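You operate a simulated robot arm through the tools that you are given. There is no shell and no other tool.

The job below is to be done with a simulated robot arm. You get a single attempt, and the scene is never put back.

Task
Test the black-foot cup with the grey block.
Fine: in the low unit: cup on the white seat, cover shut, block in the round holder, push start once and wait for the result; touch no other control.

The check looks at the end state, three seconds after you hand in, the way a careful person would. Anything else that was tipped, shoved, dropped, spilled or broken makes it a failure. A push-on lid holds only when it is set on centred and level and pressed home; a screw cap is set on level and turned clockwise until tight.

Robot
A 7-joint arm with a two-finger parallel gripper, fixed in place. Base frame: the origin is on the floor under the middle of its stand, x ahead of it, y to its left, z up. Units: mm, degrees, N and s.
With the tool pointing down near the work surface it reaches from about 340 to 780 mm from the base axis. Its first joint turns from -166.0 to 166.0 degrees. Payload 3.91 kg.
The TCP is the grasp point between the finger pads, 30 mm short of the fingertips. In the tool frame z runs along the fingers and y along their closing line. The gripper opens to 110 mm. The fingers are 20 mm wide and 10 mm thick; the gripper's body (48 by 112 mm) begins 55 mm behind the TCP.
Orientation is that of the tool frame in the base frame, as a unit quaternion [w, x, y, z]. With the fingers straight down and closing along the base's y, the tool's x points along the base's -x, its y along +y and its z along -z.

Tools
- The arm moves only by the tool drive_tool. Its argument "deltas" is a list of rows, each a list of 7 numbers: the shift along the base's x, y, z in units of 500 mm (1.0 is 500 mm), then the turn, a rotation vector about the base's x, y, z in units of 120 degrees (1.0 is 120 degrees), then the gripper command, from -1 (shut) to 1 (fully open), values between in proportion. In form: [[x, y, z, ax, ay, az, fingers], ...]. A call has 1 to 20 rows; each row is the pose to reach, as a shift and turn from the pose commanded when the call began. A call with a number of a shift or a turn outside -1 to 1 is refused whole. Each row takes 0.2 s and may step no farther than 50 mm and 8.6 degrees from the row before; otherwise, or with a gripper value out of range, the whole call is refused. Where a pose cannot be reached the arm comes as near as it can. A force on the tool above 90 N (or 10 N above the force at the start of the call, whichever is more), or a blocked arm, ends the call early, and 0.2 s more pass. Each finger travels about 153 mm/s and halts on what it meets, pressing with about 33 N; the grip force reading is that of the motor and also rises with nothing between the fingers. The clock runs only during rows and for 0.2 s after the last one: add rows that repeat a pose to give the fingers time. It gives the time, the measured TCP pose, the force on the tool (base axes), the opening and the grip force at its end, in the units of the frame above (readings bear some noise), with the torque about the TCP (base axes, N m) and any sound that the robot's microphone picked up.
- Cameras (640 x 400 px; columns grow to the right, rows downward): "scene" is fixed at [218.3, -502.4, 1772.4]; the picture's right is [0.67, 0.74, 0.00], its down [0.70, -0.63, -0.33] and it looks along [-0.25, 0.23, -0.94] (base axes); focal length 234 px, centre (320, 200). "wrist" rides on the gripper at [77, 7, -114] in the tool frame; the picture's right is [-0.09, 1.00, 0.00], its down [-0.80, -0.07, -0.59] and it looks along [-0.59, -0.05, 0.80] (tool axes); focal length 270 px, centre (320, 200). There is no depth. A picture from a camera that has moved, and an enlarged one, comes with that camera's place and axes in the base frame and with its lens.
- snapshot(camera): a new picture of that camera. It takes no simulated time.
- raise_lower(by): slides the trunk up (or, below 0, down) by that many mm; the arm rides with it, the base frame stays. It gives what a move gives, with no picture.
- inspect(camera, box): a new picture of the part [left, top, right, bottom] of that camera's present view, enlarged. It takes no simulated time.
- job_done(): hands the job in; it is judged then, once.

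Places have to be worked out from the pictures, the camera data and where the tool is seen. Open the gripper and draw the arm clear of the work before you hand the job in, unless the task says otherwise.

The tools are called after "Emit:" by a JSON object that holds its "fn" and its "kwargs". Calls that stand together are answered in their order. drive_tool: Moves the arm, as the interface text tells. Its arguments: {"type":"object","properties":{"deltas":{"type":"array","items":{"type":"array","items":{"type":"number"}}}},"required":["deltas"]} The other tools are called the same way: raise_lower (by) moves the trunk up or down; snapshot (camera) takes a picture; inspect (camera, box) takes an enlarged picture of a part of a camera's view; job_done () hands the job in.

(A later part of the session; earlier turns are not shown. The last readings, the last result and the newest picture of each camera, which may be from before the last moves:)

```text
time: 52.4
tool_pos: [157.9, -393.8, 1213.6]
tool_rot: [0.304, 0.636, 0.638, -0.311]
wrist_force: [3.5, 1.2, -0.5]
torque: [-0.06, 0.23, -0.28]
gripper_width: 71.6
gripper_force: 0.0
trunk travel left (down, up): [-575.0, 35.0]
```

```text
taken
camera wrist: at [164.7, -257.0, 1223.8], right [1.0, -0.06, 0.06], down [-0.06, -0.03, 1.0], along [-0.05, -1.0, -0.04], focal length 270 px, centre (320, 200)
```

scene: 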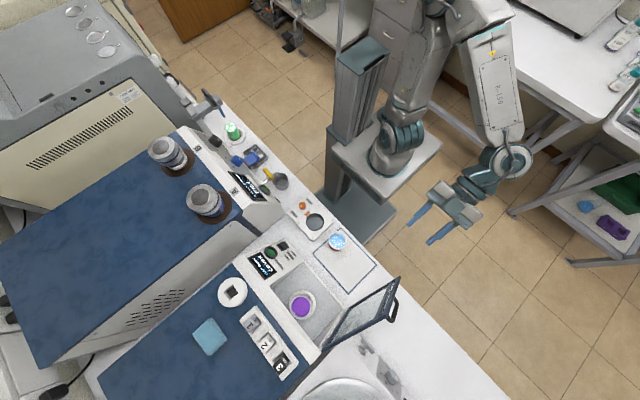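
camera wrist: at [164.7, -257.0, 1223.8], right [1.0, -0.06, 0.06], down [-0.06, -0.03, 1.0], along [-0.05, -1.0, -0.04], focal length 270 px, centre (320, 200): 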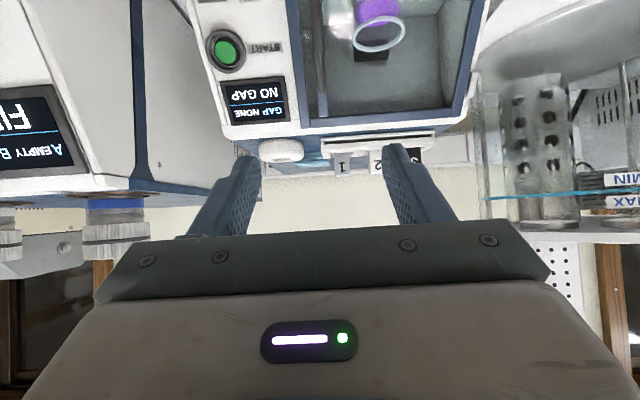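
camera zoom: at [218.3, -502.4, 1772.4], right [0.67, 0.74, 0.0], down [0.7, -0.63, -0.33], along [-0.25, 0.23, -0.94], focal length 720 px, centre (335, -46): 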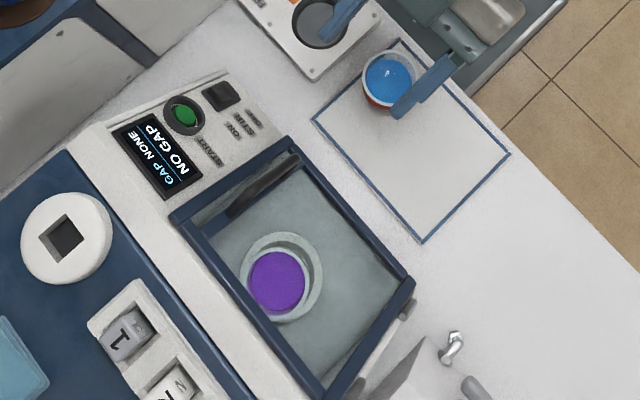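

The cover is shut with the cup on the seat. Next is the block: I'll raise the tool, turn it vertical and look down at the block tray and the round holder.

Emit:
{"fn": "drive_tool", "kwargs": {"deltas": [[0, 0, 0.05, 0.0536, 0, 0, 0.3], [0, -0.02, 0.11, 0.107, 0, 0, 0.3], [-0.01, -0.06, 0.17, 0.161, 0, 0, 0.3], [-0.02, -0.12, 0.22, 0.215, 0, 0, 0.3], [-0.03, -0.19, 0.25, 0.268, 0, 0, 0.3], [-0.04, -0.27, 0.265, 0.322, 0, 0, 0.3], [-0.05, -0.35, 0.27, 0.375, 0, 0, 0.3], [-0.056, -0.43, 0.273, 0.429, 0, 0, 0.3]]}}

Emit:
{"fn": "snapshot", "kwargs": {"camera": "wrist"}}

Emit:
{"fn": "snapshot", "kwargs": {"camera": "scene"}}

```text
time: 54.2
tool_pos: [126.2, -598.6, 1338.8]
tool_rot: [0.007, 0.706, 0.708, -0.005]
wrist_force: [-1.0, -0.7, -0.2]
torque: [-0.02, -0.02, 0.01]
gripper_width: 71.4
gripper_force: 0.0
out of reach, approached as far as the arm can: row 8
trunk travel left (down, up): [-575.0, 35.0]
```

```text
taken
camera wrist: at [132.7, -520.2, 1452.3], right [1.0, -0.09, 0.0], down [-0.07, -0.79, 0.61], along [-0.05, -0.6, -0.8], focal length 270 px, centre (320, 200)
```

wrist: 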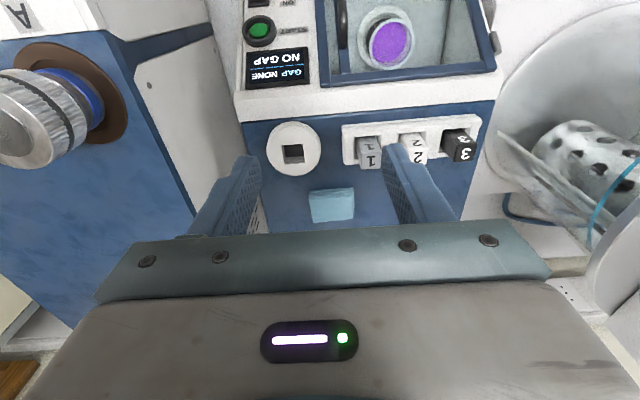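

```text
taken
```

scene: 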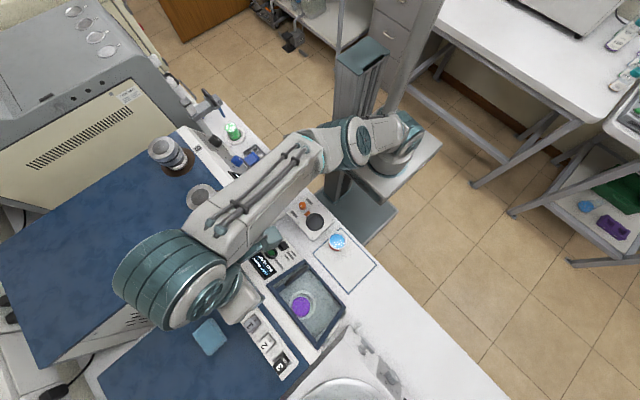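

From here the grey block "1", its tray and the round holder with its square hole are visible; the jars to the left top out near z 1211. I'll enlarge the blocks and holder.

Emit:
{"fn": "inspect", "kwargs": {"camera": "wrist", "box": [250, 90, 490, 230]}}

Emit:
{"fn": "inspect", "kwargs": {"camera": "scene", "box": [190, 260, 310, 390]}}

```text
2.67 times, centred on (370, 160) of wrist
camera zoom: at [132.7, -520.2, 1452.3], right [1.0, -0.09, 0.0], down [-0.07, -0.79, 0.61], along [-0.05, -0.6, -0.8], focal length 721 px, centre (187, 307)
```

zoom: 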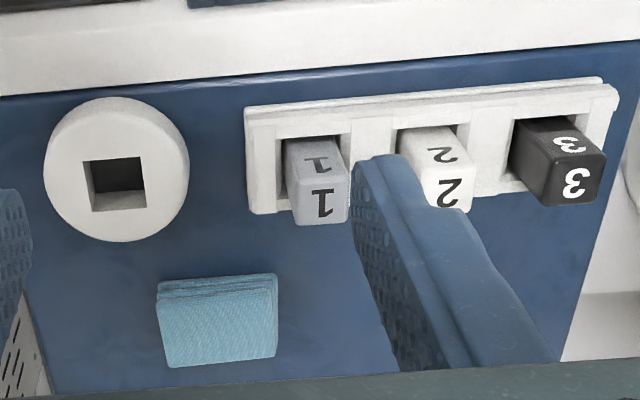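

```text
3.08 times, centred on (250, 325) of scene
camera zoom: at [218.3, -502.4, 1772.4], right [0.67, 0.74, 0.0], down [0.7, -0.63, -0.33], along [-0.25, 0.23, -0.94], focal length 720 px, centre (535, -185)
```

zoom: 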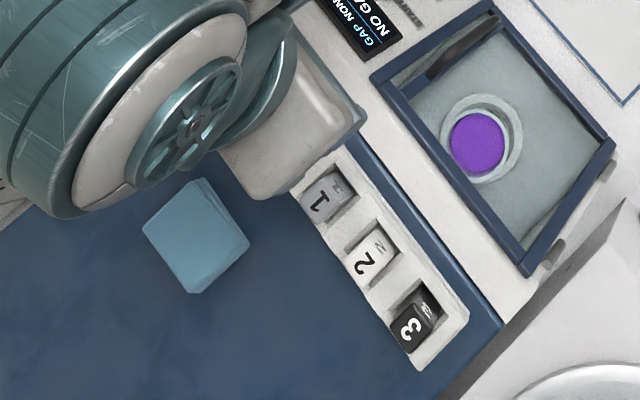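

Block 1's top is near (178,-680,1173) and it stands about 30 mm proud of the rack; the hole is near (84,-679,1140). I'll go to a pre-grasp about 100 mm above block 1, with a 20° tilt that eases reach and a narrow opening that clears block 2.

Emit:
{"fn": "drive_tool", "kwargs": {"deltas": [[0.026, -0.02, -0.03, -0.042, 0, 0, -0.24], [0.052, -0.045, -0.06, -0.083, 0, 0, -0.24], [0.078, -0.07, -0.1, -0.125, 0, 0, -0.24], [0.104, -0.095, -0.138, -0.167, 0, 0, -0.24]]}}

Emit:
{"fn": "snapshot", "kwargs": {"camera": "wrist"}}

Emit:
{"fn": "snapshot", "kwargs": {"camera": "scene"}}

```text
time: 55.2
tool_pos: [179.6, -649.3, 1270.3]
tool_rot: [0.123, 0.693, 0.699, -0.124]
wrist_force: [1.0, 0.0, -0.4]
torque: [0.01, 0.01, 0.02]
gripper_width: 41.8
gripper_force: 0.0
trunk travel left (down, up): [-575.0, 35.0]
```

```text
taken
camera wrist: at [185.4, -536.1, 1352.0], right [1.0, -0.07, 0.03], down [-0.06, -0.55, 0.84], along [-0.05, -0.83, -0.55], focal length 270 px, centre (320, 200)
```

wrist: 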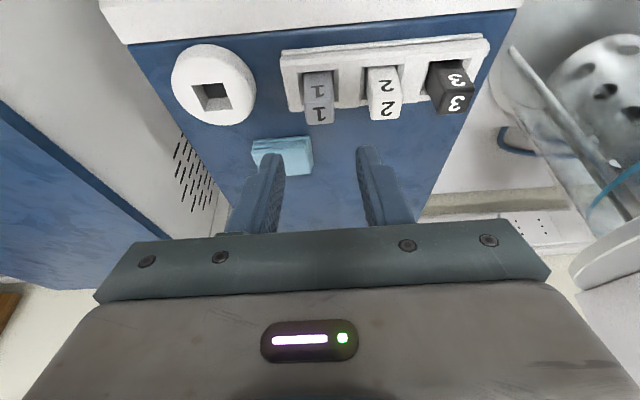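

```text
taken
```

scene: 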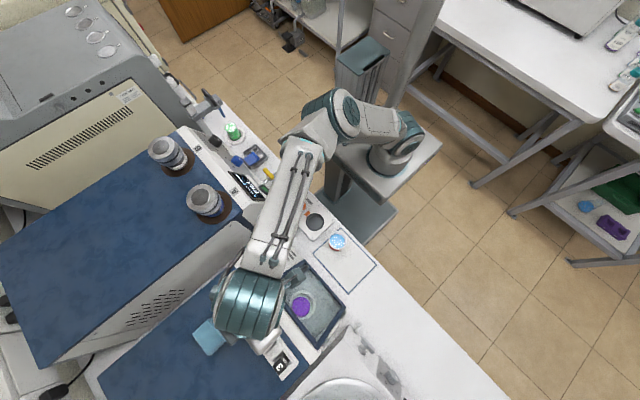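

The view is good, with block 1 nearly under the tool. I'll zoom in for accurate measurement.

Emit:
{"fn": "inspect", "kwargs": {"camera": "wrist", "box": [270, 20, 430, 140]}}

Emit:
{"fn": "inspect", "kwargs": {"camera": "wrist", "box": [150, 20, 310, 140]}}

```text
3.33 times, centred on (350, 80) of wrist
camera zoom: at [185.4, -536.1, 1352.0], right [1.0, -0.07, 0.03], down [-0.06, -0.55, 0.84], along [-0.05, -0.83, -0.55], focal length 901 px, centre (220, 600)
```

zoom: 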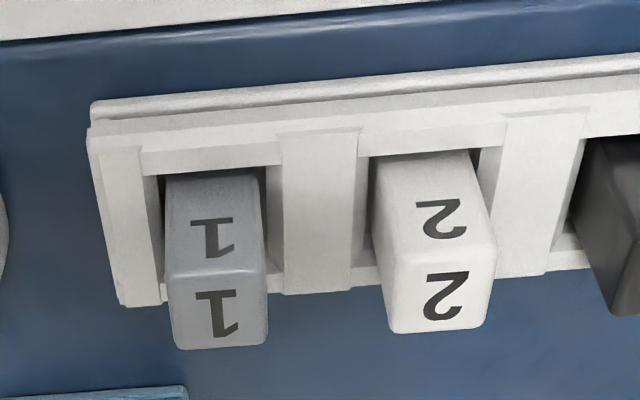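

```text
3.33 times, centred on (230, 80) of wrist
camera zoom: at [185.4, -536.1, 1352.0], right [1.0, -0.07, 0.03], down [-0.06, -0.55, 0.84], along [-0.05, -0.83, -0.55], focal length 901 px, centre (620, 600)
```

zoom: 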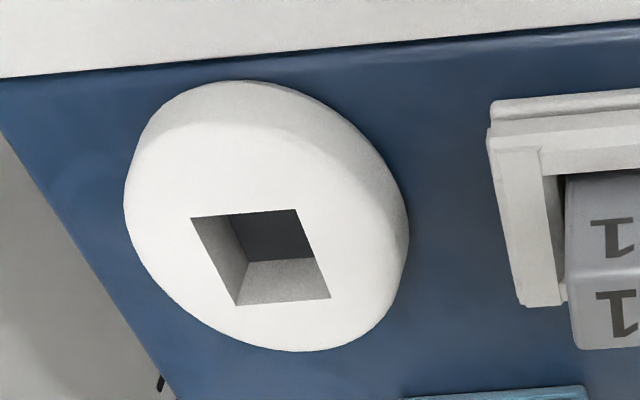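

Block 1 is about 23 mm wide and the hole about 28.5 mm, so there is about 3 mm clearance per side. To measure the block-to-hole offset independently of camera rounding, I'll shift the tool by my estimate (-95,+3,-29) and check whether the hole appears at the same pixel.

Emit:
{"fn": "drive_tool", "kwargs": {"deltas": [[-0.06, 0.002, 0, 0, 0, 0, -0.24], [-0.13, 0.004, -0.02, 0, 0, 0, -0.24], [-0.1906, 0.006, -0.058, 0, 0, 0, -0.24], [-0.1906, 0.006, -0.058, 0, 0, 0, -0.24]]}}

Emit:
{"fn": "inspect", "kwargs": {"camera": "wrist", "box": [270, 20, 430, 140]}}

Emit:
{"fn": "snapshot", "kwargs": {"camera": "wrist"}}

```text
time: 56.2
tool_pos: [84.9, -641.9, 1240.0]
tool_rot: [0.124, 0.692, 0.7, -0.125]
wrist_force: [0.5, 0.1, 0.3]
torque: [-0.02, 0.0, 0.02]
gripper_width: 41.8
gripper_force: 0.1
trunk travel left (down, up): [-575.0, 35.0]
```

```text
3.33 times, centred on (350, 80) of wrist
camera zoom: at [91.5, -530.6, 1321.7], right [1.0, -0.07, 0.03], down [-0.06, -0.55, 0.83], along [-0.05, -0.83, -0.55], focal length 901 px, centre (220, 600)
```

zoom: 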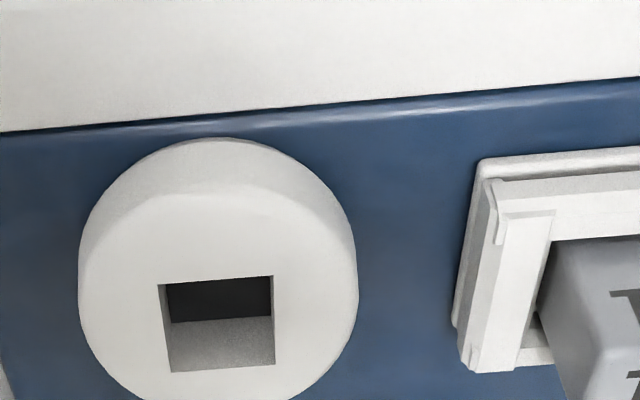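

```text
taken
camera wrist: at [91.5, -530.6, 1321.7], right [1.0, -0.07, 0.03], down [-0.06, -0.55, 0.83], along [-0.05, -0.83, -0.55], focal length 270 px, centre (320, 200)
```

wrist: 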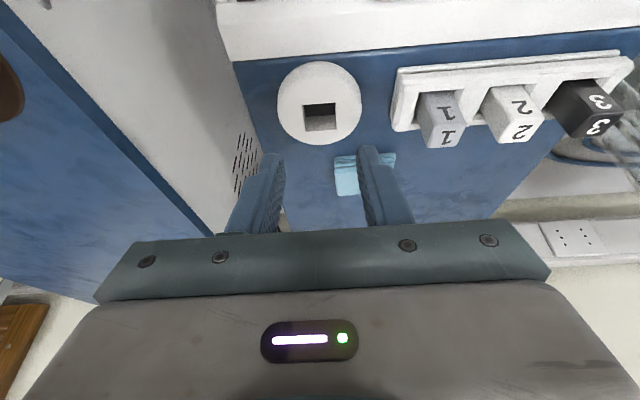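

The hole lands within 1 px in x and about 14 px in the other axis, so the x-offset of -95 mm is confirmed; I'll resolve y visually at insertion. Returning above block 1 and lowering to about 20 mm short of the grasp.

Emit:
{"fn": "drive_tool", "kwargs": {"deltas": [[0.05, 0.003, 0.058, 0, 0, 0, -0.24], [0.12, 0.006, 0.058, 0, 0, 0, -0.24], [0.189, 0.0098, 0.058, 0, 0, 0, -0.24], [0.189, -0.008, 0.01, 0, 0, 0, -0.24], [0.189, -0.0243, -0.035, 0, 0, 0, -0.24], [0.189, -0.0412, -0.082, 0, 0, 0, -0.24], [0.189, -0.0412, -0.082, 0, 0, 0, -0.24]]}}

Emit:
{"fn": "snapshot", "kwargs": {"camera": "wrist"}}

Emit:
{"fn": "inspect", "kwargs": {"camera": "wrist", "box": [250, 60, 410, 230]}}

```text
time: 57.8
tool_pos: [181.3, -662.5, 1199.6]
tool_rot: [0.123, 0.693, 0.7, -0.124]
wrist_force: [0.4, 0.0, 0.0]
torque: [-0.02, 0.02, 0.0]
gripper_width: 41.8
gripper_force: 0.1
trunk travel left (down, up): [-575.0, 35.0]
```

```text
taken
camera wrist: at [187.4, -550.5, 1281.6], right [1.0, -0.07, 0.03], down [-0.06, -0.55, 0.83], along [-0.05, -0.83, -0.55], focal length 270 px, centre (320, 200)
```

wrist: 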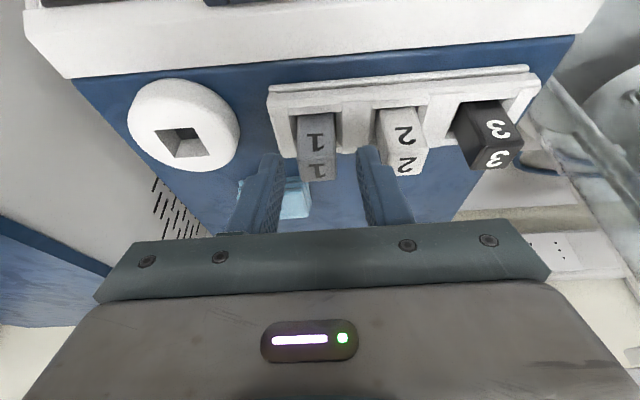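

```text
2.35 times, centred on (330, 145) of wrist
camera zoom: at [187.4, -550.5, 1281.6], right [1.0, -0.07, 0.03], down [-0.06, -0.55, 0.83], along [-0.05, -0.83, -0.55], focal length 636 px, centre (296, 329)
```

zoom: 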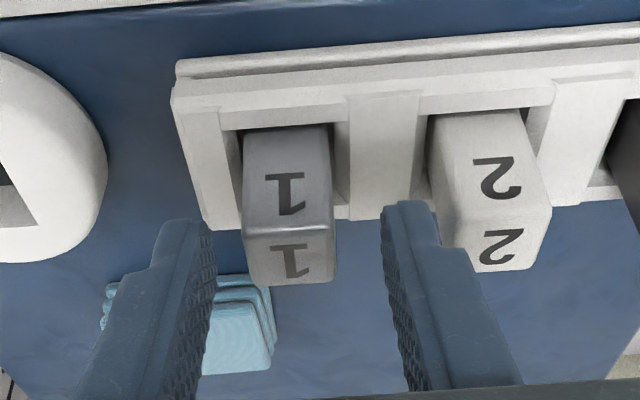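

Block 1 is centred within about 1.5 mm and block 2 is clear. I'll make a small x trim and lower the last 20 mm.

Emit:
{"fn": "drive_tool", "kwargs": {"deltas": [[-0.003, -0.007, -0.013, 0, 0, 0, -0.24], [-0.003, -0.0145, -0.027, 0, 0, 0, -0.24], [-0.003, -0.021, -0.04, 0, 0, 0, -0.24], [-0.003, -0.021, -0.04, 0, 0, 0, -0.24]]}}

Emit:
{"fn": "snapshot", "kwargs": {"camera": "wrist"}}

Emit:
{"fn": "inspect", "kwargs": {"camera": "wrist", "box": [250, 60, 410, 230]}}

```text
time: 58.8
tool_pos: [176.2, -672.8, 1179.4]
tool_rot: [0.122, 0.693, 0.7, -0.124]
wrist_force: [1.6, -0.2, 0.4]
torque: [-0.01, 0.01, 0.01]
gripper_width: 41.5
gripper_force: 0.1
trunk travel left (down, up): [-575.0, 35.0]
```

```text
taken
camera wrist: at [183.4, -562.0, 1261.4], right [1.0, -0.07, 0.03], down [-0.06, -0.55, 0.83], along [-0.05, -0.83, -0.55], focal length 270 px, centre (320, 200)
```

wrist: 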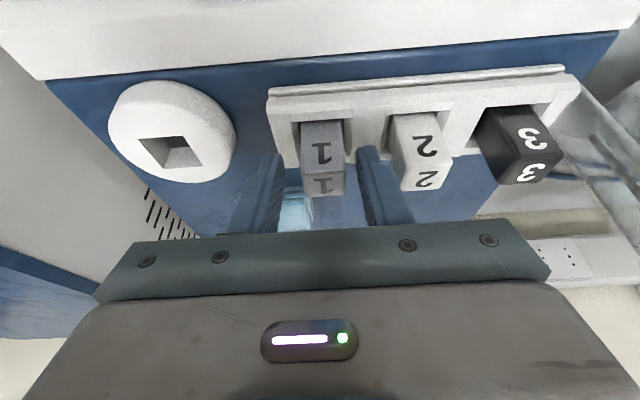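

```text
2.35 times, centred on (330, 145) of wrist
camera zoom: at [183.4, -562.0, 1261.4], right [1.0, -0.07, 0.03], down [-0.06, -0.55, 0.83], along [-0.05, -0.83, -0.55], focal length 636 px, centre (296, 329)
```

zoom: 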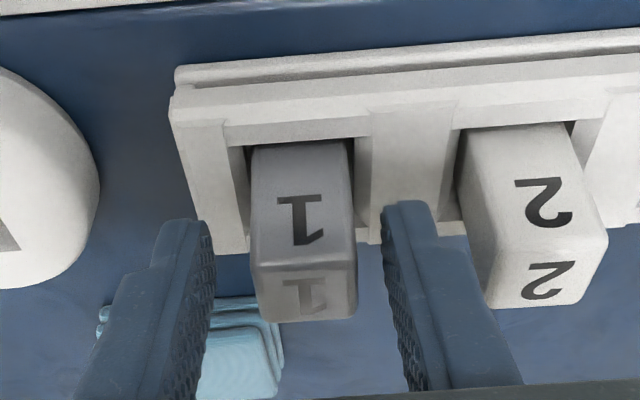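

The block is now about 2 mm toward +x of centre. I'll trim back and close gradually.

Emit:
{"fn": "drive_tool", "kwargs": {"deltas": [[0.0035, 0, 0, 0, 0, 0, -0.24], [0.0035, 0, 0, 0, 0, 0, -0.4], [0.0035, 0, 0, 0, 0, 0, -0.5], [0.0035, 0, 0, 0, 0, 0, -0.58], [0.0035, 0, 0, 0, 0, 0, -0.7], [0.0035, 0, 0, 0, 0, 0, -0.9], [0.0035, 0, 0, 0, 0, 0, -0.9]]}}

Emit:
{"fn": "inspect", "kwargs": {"camera": "wrist", "box": [250, 60, 410, 230]}}

```text
time: 60.4
tool_pos: [177.7, -672.3, 1179.2]
tool_rot: [0.123, 0.693, 0.699, -0.125]
wrist_force: [0.2, 0.1, 0.3]
torque: [0.0, -0.02, 0.03]
gripper_width: 23.0
gripper_force: 32.9
trunk travel left (down, up): [-575.0, 35.0]
```

```text
2.35 times, centred on (330, 145) of wrist
camera zoom: at [184.8, -561.3, 1261.4], right [1.0, -0.07, 0.03], down [-0.06, -0.55, 0.83], along [-0.05, -0.83, -0.55], focal length 636 px, centre (296, 329)
```

zoom: 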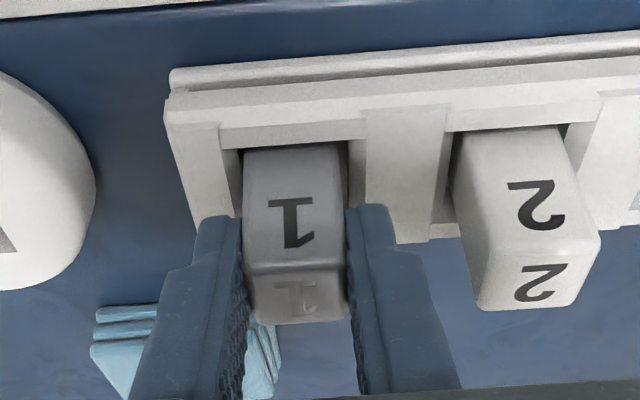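

Gripped block 1 at 23.0 mm with 33 N. I'll lift it straight up 75 mm out of its slot.

Emit:
{"fn": "drive_tool", "kwargs": {"deltas": [[0, 0, 0.01, 0, 0, 0, -0.9], [0, 0, 0.03, 0, 0, 0, -0.9], [0, 0, 0.055, 0, 0, 0, -0.9], [0, 0, 0.08, 0, 0, 0, -0.9], [0, 0, 0.11, 0, 0, 0, -0.9], [0, 0, 0.135, 0, 0, 0, -0.9], [0, 0, 0.15, 0, 0, 0, -0.9]]}}

Emit:
{"fn": "snapshot", "kwargs": {"camera": "wrist"}}

Emit:
{"fn": "inspect", "kwargs": {"camera": "wrist", "box": [250, 60, 410, 230]}}

Emit:
{"fn": "inspect", "kwargs": {"camera": "scene", "box": [190, 250, 310, 390]}}

```text
time: 62.0
tool_pos: [177.9, -671.9, 1256.7]
tool_rot: [0.123, 0.693, 0.7, -0.125]
wrist_force: [-0.1, -0.2, -0.2]
torque: [-0.02, -0.03, -0.02]
gripper_width: 23.0
gripper_force: 33.1
trunk travel left (down, up): [-575.0, 35.0]
```

```text
taken
camera wrist: at [184.5, -561.8, 1337.5], right [1.0, -0.07, 0.03], down [-0.06, -0.55, 0.83], along [-0.05, -0.83, -0.55], focal length 270 px, centre (320, 200)
```

wrist: 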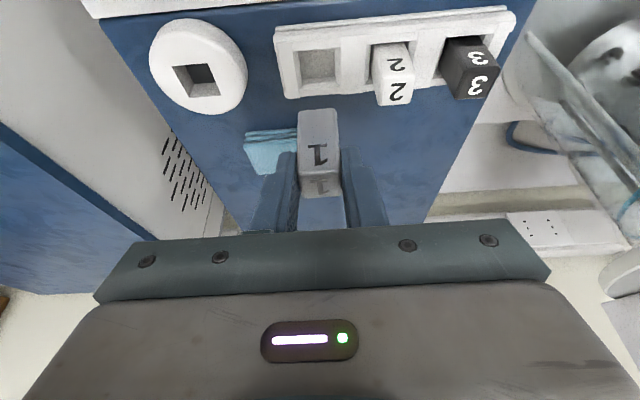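

```text
2.35 times, centred on (330, 145) of wrist
camera zoom: at [184.5, -561.8, 1337.5], right [1.0, -0.07, 0.03], down [-0.06, -0.55, 0.83], along [-0.05, -0.83, -0.55], focal length 636 px, centre (296, 329)
```

zoom: 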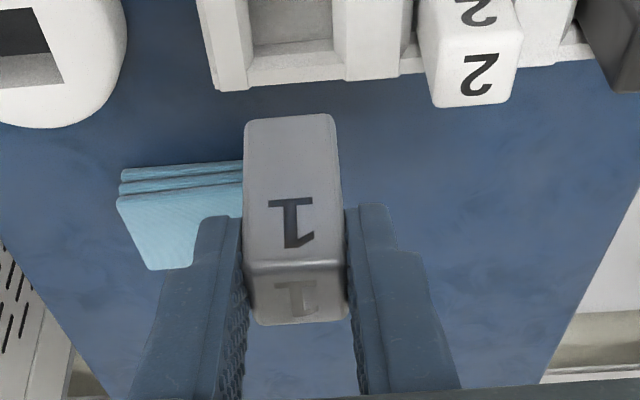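

```text
2.86 times, centred on (250, 320) of scene
camera zoom: at [218.3, -502.4, 1772.4], right [0.67, 0.74, 0.0], down [0.7, -0.63, -0.33], along [-0.25, 0.23, -0.94], focal length 669 px, centre (520, -143)
```

zoom: 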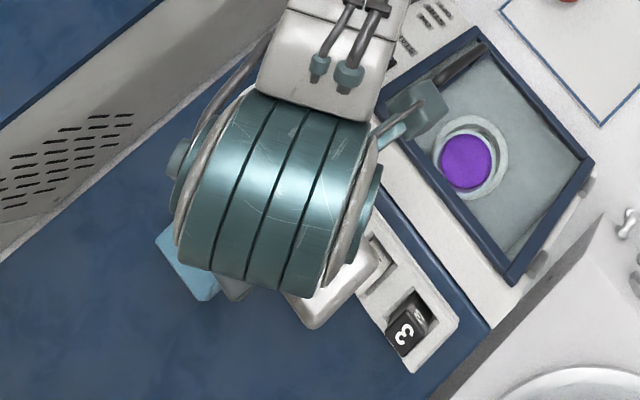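

Block 1 is out, held upright; it is about 49 mm tall. I'll carry it over to the round holder at this height, then check alignment.

Emit:
{"fn": "drive_tool", "kwargs": {"deltas": [[-0.015, 0, 0, 0, 0, 0, -0.9], [-0.05, 0, 0, 0, 0, 0, -0.9], [-0.09, 0.001, 0, 0, 0, 0, -0.9], [-0.13, 0.002, 0, 0, 0, 0, -0.9], [-0.165, 0.002, 0, 0, 0, 0, -0.9], [-0.187, 0.002, 0, 0, 0, 0, -0.9], [-0.187, 0.002, -0.02, 0, 0, 0, -0.9], [-0.187, 0.002, -0.05, 0, 0, 0, -0.9], [-0.187, 0.002, -0.076, 0, 0, 0, -0.9], [-0.187, 0.002, -0.076, 0, 0, 0, -0.9]]}}

Emit:
{"fn": "snapshot", "kwargs": {"camera": "wrist"}}

Emit:
{"fn": "inspect", "kwargs": {"camera": "wrist", "box": [250, 60, 410, 230]}}

```text
time: 64.2
tool_pos: [86.6, -671.5, 1215.4]
tool_rot: [0.124, 0.693, 0.699, -0.124]
wrist_force: [-0.7, 0.1, 0.4]
torque: [-0.01, -0.01, 0.03]
gripper_width: 22.9
gripper_force: 33.1
trunk travel left (down, up): [-575.0, 35.0]
```

```text
taken
camera wrist: at [93.0, -560.7, 1297.9], right [1.0, -0.07, 0.03], down [-0.06, -0.55, 0.83], along [-0.05, -0.83, -0.55], focal length 270 px, centre (320, 200)
```

wrist: 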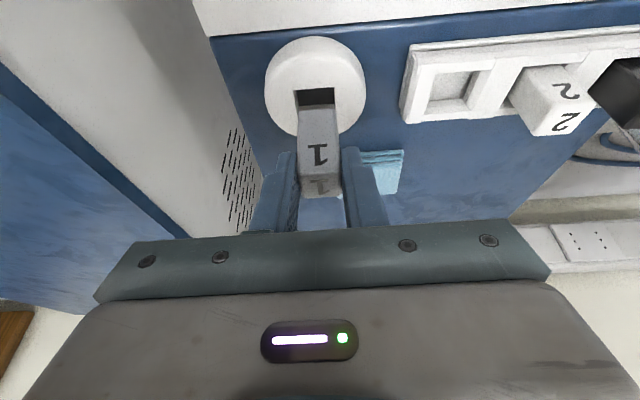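

```text
2.35 times, centred on (330, 145) of wrist
camera zoom: at [93.0, -560.7, 1297.9], right [1.0, -0.07, 0.03], down [-0.06, -0.55, 0.83], along [-0.05, -0.83, -0.55], focal length 636 px, centre (296, 329)
```

zoom: 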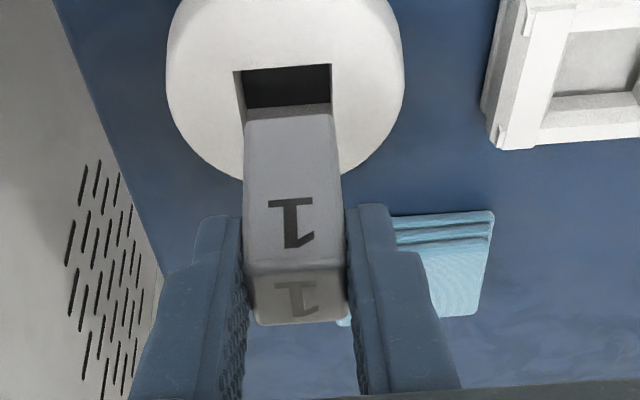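

The block hangs above the hole; I estimate it needs about 1.5 mm more -x and 3.5 mm more -y. I'll apply that while lowering 14 mm and re-check.

Emit:
{"fn": "drive_tool", "kwargs": {"deltas": [[-0.003, -0.007, -0.01, 0, 0, 0, -0.9], [-0.003, -0.007, -0.02, 0, 0, 0, -0.9], [-0.003, -0.007, -0.028, 0, 0, 0, -0.9], [-0.003, -0.007, -0.028, 0, 0, 0, -0.9]]}}

Emit:
{"fn": "inspect", "kwargs": {"camera": "wrist", "box": [270, 70, 370, 170]}}

Emit:
{"fn": "snapshot", "kwargs": {"camera": "wrist"}}

```text
time: 65.2
tool_pos: [84.2, -675.1, 1200.7]
tool_rot: [0.123, 0.693, 0.7, -0.125]
wrist_force: [0.3, 0.8, -0.4]
torque: [0.01, 0.01, 0.01]
gripper_width: 23.1
gripper_force: 32.8
trunk travel left (down, up): [-575.0, 35.0]
```

```text
4.00 times, centred on (320, 120) of wrist
camera zoom: at [90.7, -564.5, 1283.6], right [1.0, -0.07, 0.03], down [-0.06, -0.55, 0.83], along [-0.05, -0.83, -0.55], focal length 1081 px, centre (320, 520)
```

zoom: 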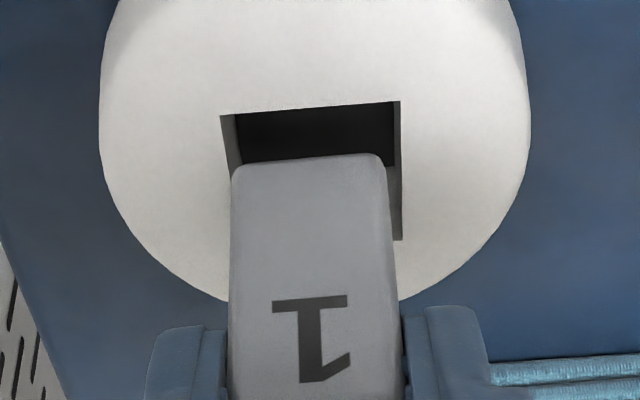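

```text
taken
camera wrist: at [90.7, -564.5, 1283.6], right [1.0, -0.07, 0.03], down [-0.06, -0.55, 0.83], along [-0.05, -0.83, -0.55], focal length 270 px, centre (320, 200)
```

wrist: 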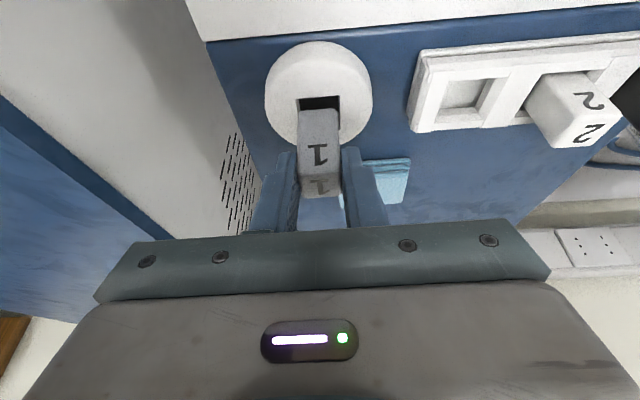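

The gaps left and right look fine (the hole is about 0.6 mm toward +x). I'll lower 4 mm at a time and watch how the front edge of the hole closes on the block's bottom edge.

Emit:
{"fn": "drive_tool", "kwargs": {"deltas": [[0.001, 0, -0.004, 0, 0, 0, -0.9], [0.001, 0, -0.008, 0, 0, 0, -0.9], [0.001, 0, -0.008, 0, 0, 0, -0.9]]}}

Emit:
{"fn": "inspect", "kwargs": {"camera": "wrist", "box": [270, 70, 370, 170]}}

```text
time: 66.0
tool_pos: [85.2, -675.6, 1197.2]
tool_rot: [0.123, 0.693, 0.699, -0.124]
wrist_force: [-0.5, 0.1, -0.6]
torque: [-0.01, 0.02, 0.04]
gripper_width: 22.7
gripper_force: 33.3
trunk travel left (down, up): [-575.0, 35.0]
```

```text
4.00 times, centred on (320, 120) of wrist
camera zoom: at [91.3, -564.5, 1280.1], right [1.0, -0.07, 0.03], down [-0.06, -0.55, 0.83], along [-0.05, -0.83, -0.55], focal length 1081 px, centre (320, 520)
```

zoom: 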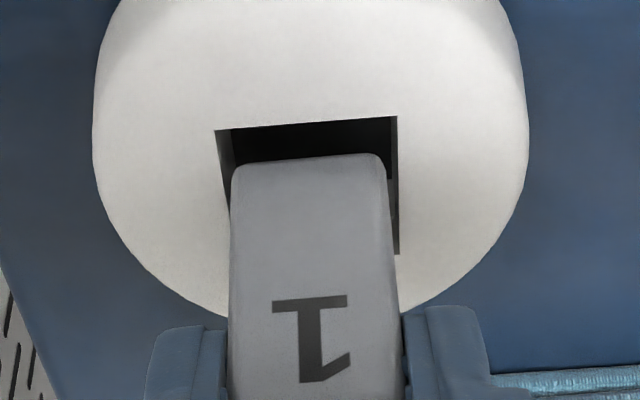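

The block is centred in x (10 px gaps each side) and the front gap is closing as expected. I'll lower another 3 mm.

Emit:
{"fn": "drive_tool", "kwargs": {"deltas": [[0, 0, -0.003, 0, 0, 0, -0.9], [0, 0, -0.006, 0, 0, 0, -0.9], [0, 0, -0.006, 0, 0, 0, -0.9]]}}

Emit:
{"fn": "inspect", "kwargs": {"camera": "wrist", "box": [270, 70, 370, 170]}}

```text
time: 66.8
tool_pos: [84.4, -676.3, 1197.1]
tool_rot: [0.123, 0.693, 0.7, -0.124]
wrist_force: [-0.8, -0.3, 0.2]
torque: [0.02, -0.01, -0.03]
gripper_width: 23.1
gripper_force: 33.1
trunk travel left (down, up): [-575.0, 35.0]
```

```text
4.00 times, centred on (320, 120) of wrist
camera zoom: at [91.0, -563.8, 1277.5], right [1.0, -0.07, 0.03], down [-0.06, -0.55, 0.83], along [-0.05, -0.83, -0.55], focal length 1081 px, centre (320, 520)
```

zoom: 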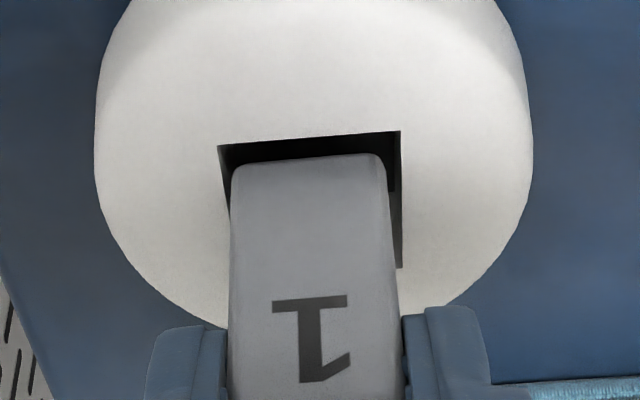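

The front gap is now about 21 px (≈3.5 mm), and the block bottom is still a few mm above the hole plane. I'll lower 2 mm more and look again.

Emit:
{"fn": "drive_tool", "kwargs": {"deltas": [[0, 0, -0.002, 0, 0, 0, -0.9], [0, 0, -0.004, 0, 0, 0, -0.9], [0, 0, -0.004, 0, 0, 0, -0.9]]}}

Emit:
{"fn": "inspect", "kwargs": {"camera": "wrist", "box": [270, 70, 370, 170]}}

```text
time: 67.6
tool_pos: [84.7, -675.2, 1194.3]
tool_rot: [0.124, 0.693, 0.699, -0.125]
wrist_force: [0.1, 0.5, 0.9]
torque: [0.02, 0.02, -0.02]
gripper_width: 23.1
gripper_force: 33.2
trunk travel left (down, up): [-575.0, 35.0]
```

```text
4.00 times, centred on (320, 120) of wrist
camera zoom: at [90.8, -563.4, 1275.9], right [1.0, -0.07, 0.03], down [-0.06, -0.55, 0.83], along [-0.05, -0.83, -0.55], focal length 1081 px, centre (320, 520)
```

zoom: 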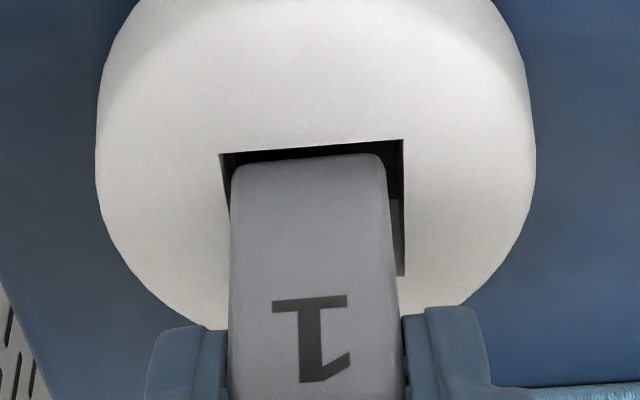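

The gap is about 11 px (≈1.9 mm) in front. I'll nudge 1 mm in -y and 0.4 mm in +x, and lower another 2 mm.

Emit:
{"fn": "drive_tool", "kwargs": {"deltas": [[0.0008, -0.002, 0, 0, 0, 0, -0.9], [0.0008, -0.002, -0.002, 0, 0, 0, -0.9], [0.0008, -0.002, -0.004, 0, 0, 0, -0.9], [0.0008, -0.002, -0.004, 0, 0, 0, -0.9]]}}

Emit:
{"fn": "inspect", "kwargs": {"camera": "wrist", "box": [270, 70, 370, 170]}}

```text
time: 68.6
tool_pos: [84.0, -674.3, 1193.4]
tool_rot: [0.124, 0.692, 0.7, -0.124]
wrist_force: [0.5, 5.7, 8.2]
torque: [0.16, 0.01, -0.03]
gripper_width: 22.9
gripper_force: 32.7
trunk travel left (down, up): [-575.0, 35.0]
```

```text
4.00 times, centred on (320, 120) of wrist
camera zoom: at [90.9, -563.1, 1275.2], right [1.0, -0.07, 0.03], down [-0.06, -0.55, 0.84], along [-0.05, -0.83, -0.55], focal length 1081 px, centre (320, 520)
```

zoom: 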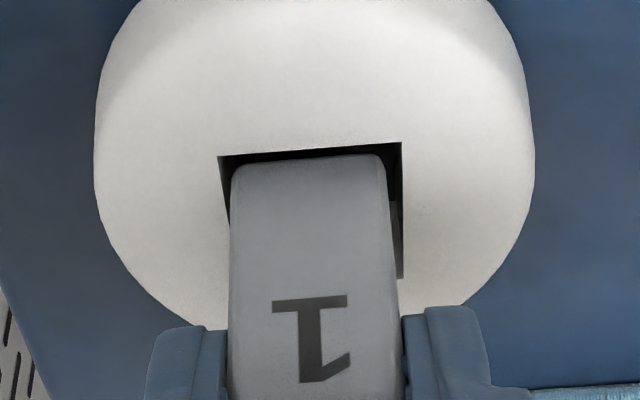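

Light contact: about +6 N in y and +8 N up, with torque placing it at the block's rear bottom edge, so the block sits slightly too far in -y. I'll zoom in to check whether it is tilted in the grip before adjusting.

Emit:
{"fn": "inspect", "kwargs": {"camera": "wrist", "box": [285, 95, 355, 205]}}

Emit:
{"fn": "inspect", "kwargs": {"camera": "wrist", "box": [400, 30, 560, 150]}}

Emit:
{"fn": "inspect", "kwargs": {"camera": "scene", "box": [190, 250, 310, 350]}}

```text
3.64 times, centred on (320, 150) of wrist
camera zoom: at [90.9, -563.1, 1275.2], right [1.0, -0.07, 0.03], down [-0.06, -0.55, 0.84], along [-0.05, -0.83, -0.55], focal length 983 px, centre (320, 382)
```

zoom: 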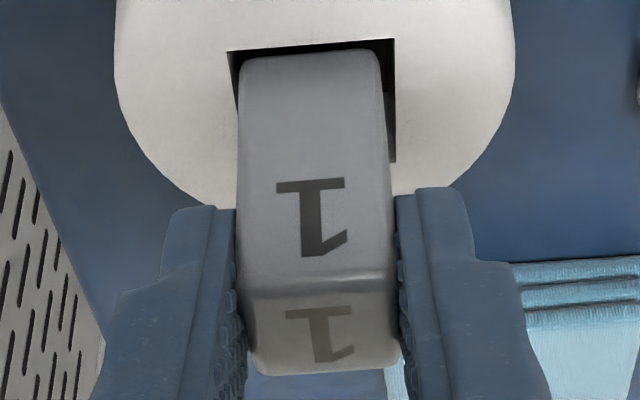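

```text
3.33 times, centred on (480, 90) of wrist
camera zoom: at [90.9, -563.1, 1275.2], right [1.0, -0.07, 0.03], down [-0.06, -0.55, 0.84], along [-0.05, -0.83, -0.55], focal length 901 px, centre (-213, 567)
```

zoom: 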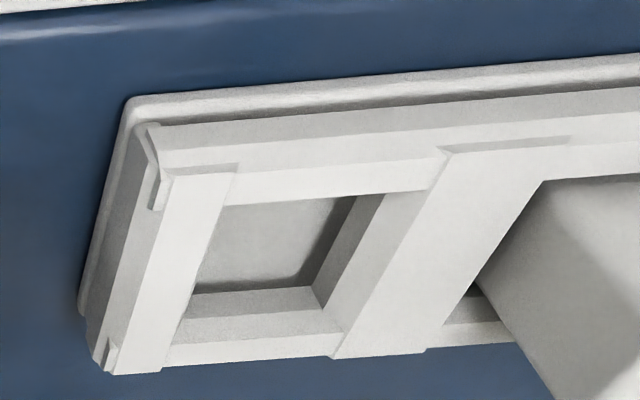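

```text
4.00 times, centred on (250, 300) of scene
camera zoom: at [218.3, -502.4, 1772.4], right [0.67, 0.74, 0.0], down [0.7, -0.63, -0.33], along [-0.25, 0.23, -0.94], focal length 937 px, centre (600, -200)
```

zoom: 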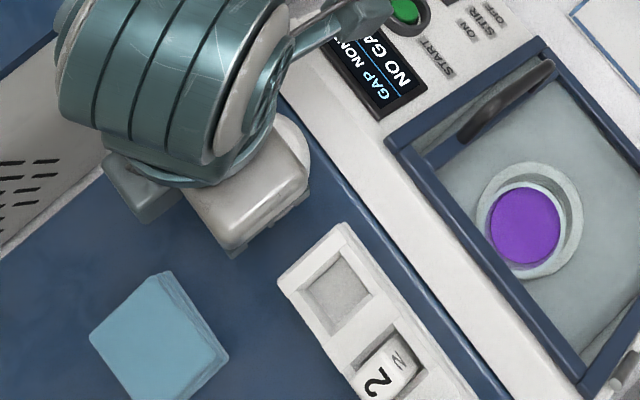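

The top face looks level, so the block is upright; only its rear bottom edge is touching the rim. I'll lift 1 mm, move 1.3 mm in +y, and lower again in small steps.

Emit:
{"fn": "drive_tool", "kwargs": {"deltas": [[0, 0, 0.003, 0, 0, 0, -0.9], [0, 0.0026, 0.003, 0, 0, 0, -0.9], [0, 0.0026, 0, 0, 0, 0, -0.9], [0, 0.0026, -0.002, 0, 0, 0, -0.9], [0, 0.0026, -0.002, 0, 0, 0, -0.9]]}}

Emit:
{"fn": "inspect", "kwargs": {"camera": "wrist", "box": [285, 95, 355, 205]}}

```text
time: 69.8
tool_pos: [85.2, -674.8, 1191.3]
tool_rot: [0.123, 0.693, 0.7, -0.124]
wrist_force: [-0.6, 4.1, -1.7]
torque: [0.33, -0.06, -0.06]
gripper_width: 23.3
gripper_force: 32.9
trunk travel left (down, up): [-575.0, 35.0]
```

```text
3.64 times, centred on (320, 150) of wrist
camera zoom: at [90.6, -563.3, 1272.5], right [1.0, -0.07, 0.03], down [-0.06, -0.55, 0.83], along [-0.05, -0.83, -0.55], focal length 983 px, centre (320, 382)
```

zoom: 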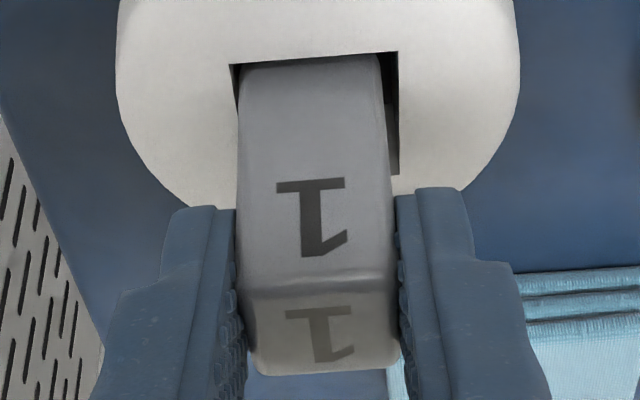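

Vertical force is gone and the lower edge is starting to enter, with only a light 4 N push from the rear wall. I'll ease 0.5 mm more in +y and lower 3 mm.

Emit:
{"fn": "drive_tool", "kwargs": {"deltas": [[0, 0.001, -0.001, 0, 0, 0, -0.9], [0, 0.001, -0.003, 0, 0, 0, -0.9], [0, 0.001, -0.006, 0, 0, 0, -0.9], [0, 0.001, -0.006, 0, 0, 0, -0.9]]}}

Emit:
{"fn": "inspect", "kwargs": {"camera": "wrist", "box": [285, 95, 355, 205]}}

```text
time: 70.8
tool_pos: [85.2, -674.5, 1188.9]
tool_rot: [0.123, 0.694, 0.699, -0.125]
wrist_force: [0.9, 1.1, -0.5]
torque: [0.02, 0.0, -0.06]
gripper_width: 23.0
gripper_force: 33.0
trunk travel left (down, up): [-575.0, 35.0]
```

```text
3.64 times, centred on (320, 150) of wrist
camera zoom: at [91.0, -563.1, 1270.1], right [1.0, -0.07, 0.03], down [-0.06, -0.55, 0.83], along [-0.05, -0.83, -0.55], focal length 983 px, centre (320, 382)
```

zoom: 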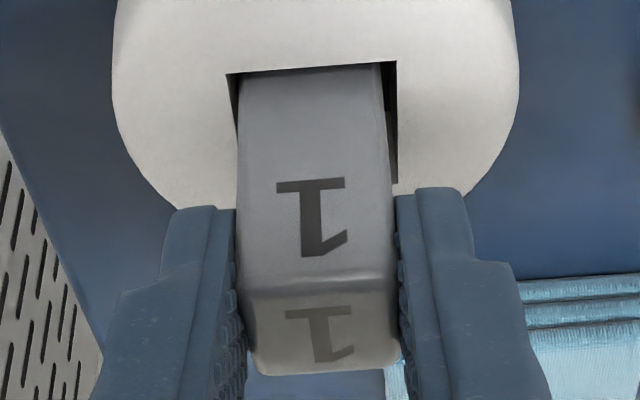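

The block is going in freely with near-zero force. Lowering another 6 mm.

Emit:
{"fn": "drive_tool", "kwargs": {"deltas": [[0, 0, -0.004, 0, 0, 0, -0.9], [0, 0, -0.008, 0, 0, 0, -0.9], [0, 0, -0.012, 0, 0, 0, -0.9], [0, 0, -0.012, 0, 0, 0, -0.9]]}}

Emit:
{"fn": "inspect", "kwargs": {"camera": "wrist", "box": [270, 90, 370, 230]}}

```text
time: 71.8
tool_pos: [85.1, -674.6, 1182.1]
tool_rot: [0.123, 0.693, 0.699, -0.125]
wrist_force: [0.0, 0.1, -1.0]
torque: [0.01, -0.05, -0.01]
gripper_width: 23.2
gripper_force: 32.8
trunk travel left (down, up): [-575.0, 35.0]
```

```text
2.86 times, centred on (320, 160) of wrist
camera zoom: at [91.2, -562.9, 1263.8], right [1.0, -0.07, 0.03], down [-0.06, -0.55, 0.83], along [-0.05, -0.83, -0.55], focal length 772 px, centre (320, 314)
```

zoom: 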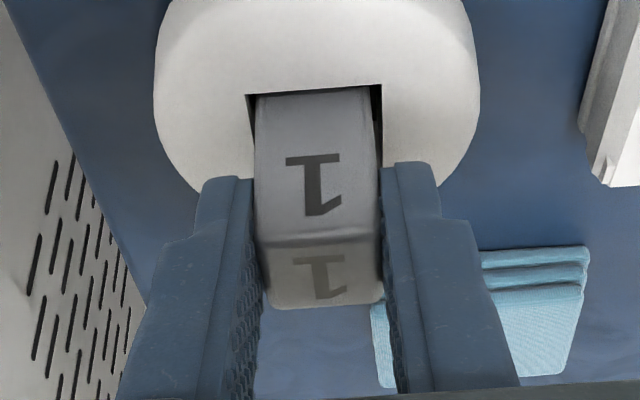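

Still free. I'll lower in 2 mm steps now, watching for floor contact.

Emit:
{"fn": "drive_tool", "kwargs": {"deltas": [[0, 0, -0.004, 0, 0, 0, -0.9], [0, 0, -0.007, 0, 0, 0, -0.9], [0, 0, -0.01, 0, 0, 0, -0.9], [0, 0, -0.01, 0, 0, 0, -0.9]]}}

Emit:
{"fn": "inspect", "kwargs": {"camera": "wrist", "box": [270, 90, 370, 230]}}

```text
time: 72.8
tool_pos: [83.8, -674.4, 1178.1]
tool_rot: [0.124, 0.693, 0.699, -0.125]
wrist_force: [-1.2, 0.6, 7.6]
torque: [-0.03, 0.0, -0.03]
gripper_width: 22.8
gripper_force: 32.3
trunk travel left (down, up): [-575.0, 35.0]
```

```text
2.86 times, centred on (320, 160) of wrist
camera zoom: at [90.8, -562.8, 1260.0], right [1.0, -0.07, 0.03], down [-0.06, -0.55, 0.84], along [-0.05, -0.83, -0.55], focal length 772 px, centre (320, 314)
```

zoom: 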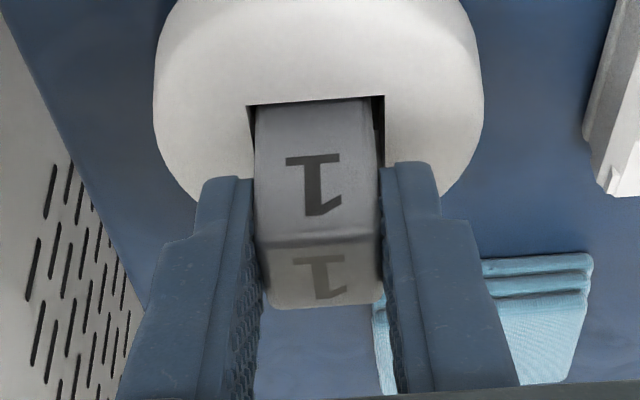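

About 8 N straight up centred on the block at z≈1178: the block stands on the hole's floor, the same depth as in the rack. Opening the fingers slowly.

Emit:
{"fn": "drive_tool", "kwargs": {"deltas": [[0, 0, 0.0005, 0, 0, 0, -0.58], [0, 0, 0.0005, 0, 0, 0, -0.5], [0, 0, 0.0005, 0, 0, 0, -0.4], [0, 0, 0.0005, 0, 0, 0, -0.24], [0, 0, 0.0005, 0, 0, 0, -0.24]]}}

Emit:
{"fn": "inspect", "kwargs": {"camera": "wrist", "box": [250, 70, 390, 230]}}

Emit:
{"fn": "inspect", "kwargs": {"camera": "scene", "box": [200, 220, 340, 340]}}

```text
time: 74.0
tool_pos: [85.8, -674.5, 1177.0]
tool_rot: [0.123, 0.692, 0.7, -0.123]
wrist_force: [-0.7, -0.1, 0.5]
torque: [0.04, 0.03, -0.01]
gripper_width: 41.8
gripper_force: 0.1
trunk travel left (down, up): [-575.0, 35.0]
```

```text
2.50 times, centred on (320, 150) of wrist
camera zoom: at [91.5, -563.1, 1258.7], right [1.0, -0.07, 0.03], down [-0.06, -0.55, 0.83], along [-0.05, -0.83, -0.55], focal length 676 px, centre (320, 325)
```

zoom: 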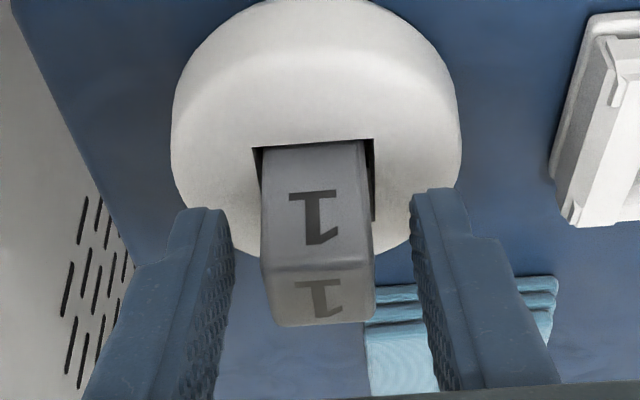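

```text
3.33 times, centred on (270, 280) of scene
camera zoom: at [218.3, -502.4, 1772.4], right [0.67, 0.74, 0.0], down [0.7, -0.63, -0.33], along [-0.25, 0.23, -0.94], focal length 780 px, centre (487, -67)
```

zoom: 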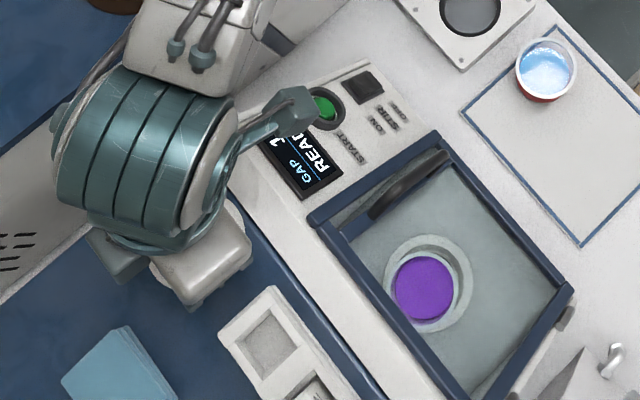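

Display now reads READY with the block detected. I'll back the open fingers up and out, then close them and move in front of the START button for a close look.

Emit:
{"fn": "drive_tool", "kwargs": {"deltas": [[0, 0.0114, 0.0313, 0, 0, 0, -0.24], [0, 0.0342, 0.094, 0, 0, 0, -0.24], [0, 0.0684, 0.188, 0, 0, 0, -0.24], [-0.0144, 0.1443, 0.18, -0.055, 0, 0, -0.5], [-0.0288, 0.2202, 0.172, -0.11, 0, 0, -0.8], [-0.0432, 0.296, 0.163, -0.165, 0, 0, -1], [-0.0576, 0.372, 0.155, -0.22, 0, 0, -1], [-0.072, 0.448, 0.146, -0.275, 0, 0, -1], [-0.074, 0.446, 0.056, -0.275, 0, 0, -1], [-0.076, 0.442, -0.034, -0.275, 0, 0, -1], [-0.076, 0.439, -0.124, -0.275, 0, 0, -1], [-0.076, 0.439, -0.124, -0.275, 0, 0, -1]]}}

Emit:
{"fn": "snapshot", "kwargs": {"camera": "wrist"}}

Emit:
{"fn": "snapshot", "kwargs": {"camera": "scene"}}

```text
time: 76.6
tool_pos: [54.4, -460.8, 1116.3]
tool_rot: [0.311, 0.629, 0.638, -0.317]
wrist_force: [1.5, 1.4, -1.4]
torque: [-0.05, 0.11, -0.06]
gripper_width: 0.2
gripper_force: 33.1
out of reach, approached as far as the arm can: row 9
trunk travel left (down, up): [-575.0, 35.0]
```

```text
taken
camera wrist: at [60.0, -322.4, 1124.4], right [1.0, -0.05, 0.06], down [-0.06, -0.01, 1.0], along [-0.05, -1.0, -0.01], focal length 270 px, centre (320, 200)
```

wrist: 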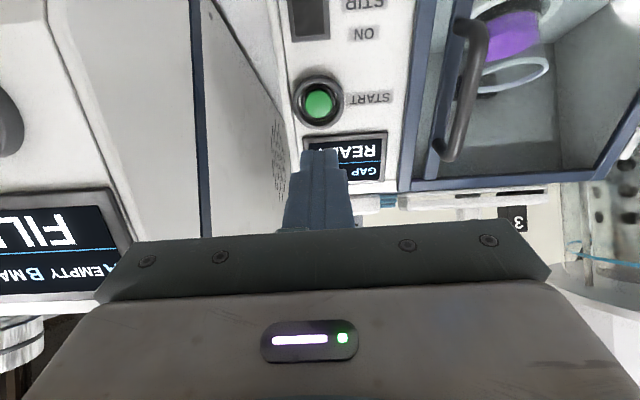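

```text
taken
```

scene: 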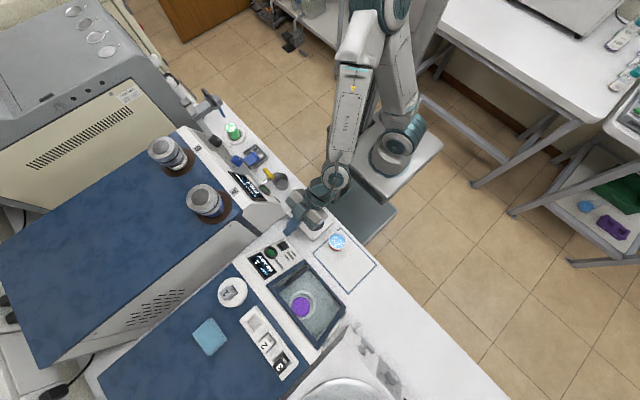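

The unit shows READY. I'll zoom in on the START button from here and verify the block in the holder from the scene.

Emit:
{"fn": "inspect", "kwargs": {"camera": "wrist", "box": [260, 0, 420, 190]}}

Emit:
{"fn": "inspect", "kwargs": {"camera": "scene", "box": [200, 225, 350, 350]}}

```text
2.11 times, centred on (340, 95) of wrist
camera zoom: at [60.0, -322.4, 1124.4], right [1.0, -0.05, 0.06], down [-0.06, -0.01, 1.0], along [-0.05, -1.0, -0.01], focal length 569 px, centre (278, 421)
```

zoom: 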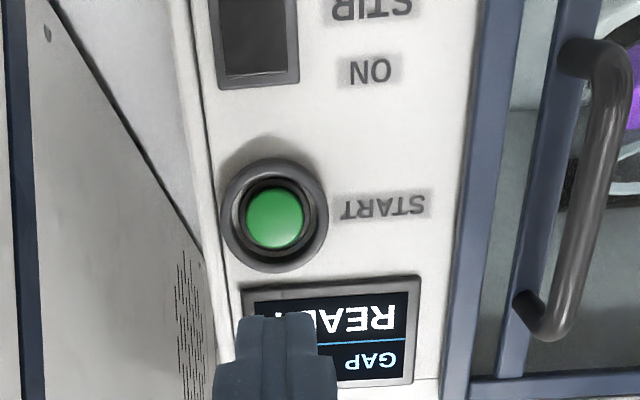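

```text
3.20 times, centred on (275, 288) of scene
camera zoom: at [218.3, -502.4, 1772.4], right [0.67, 0.74, 0.0], down [0.7, -0.63, -0.33], along [-0.25, 0.23, -0.94], focal length 749 px, centre (464, -80)
```

zoom: 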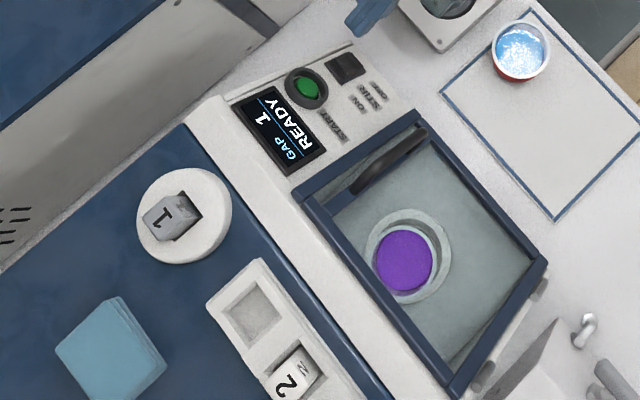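

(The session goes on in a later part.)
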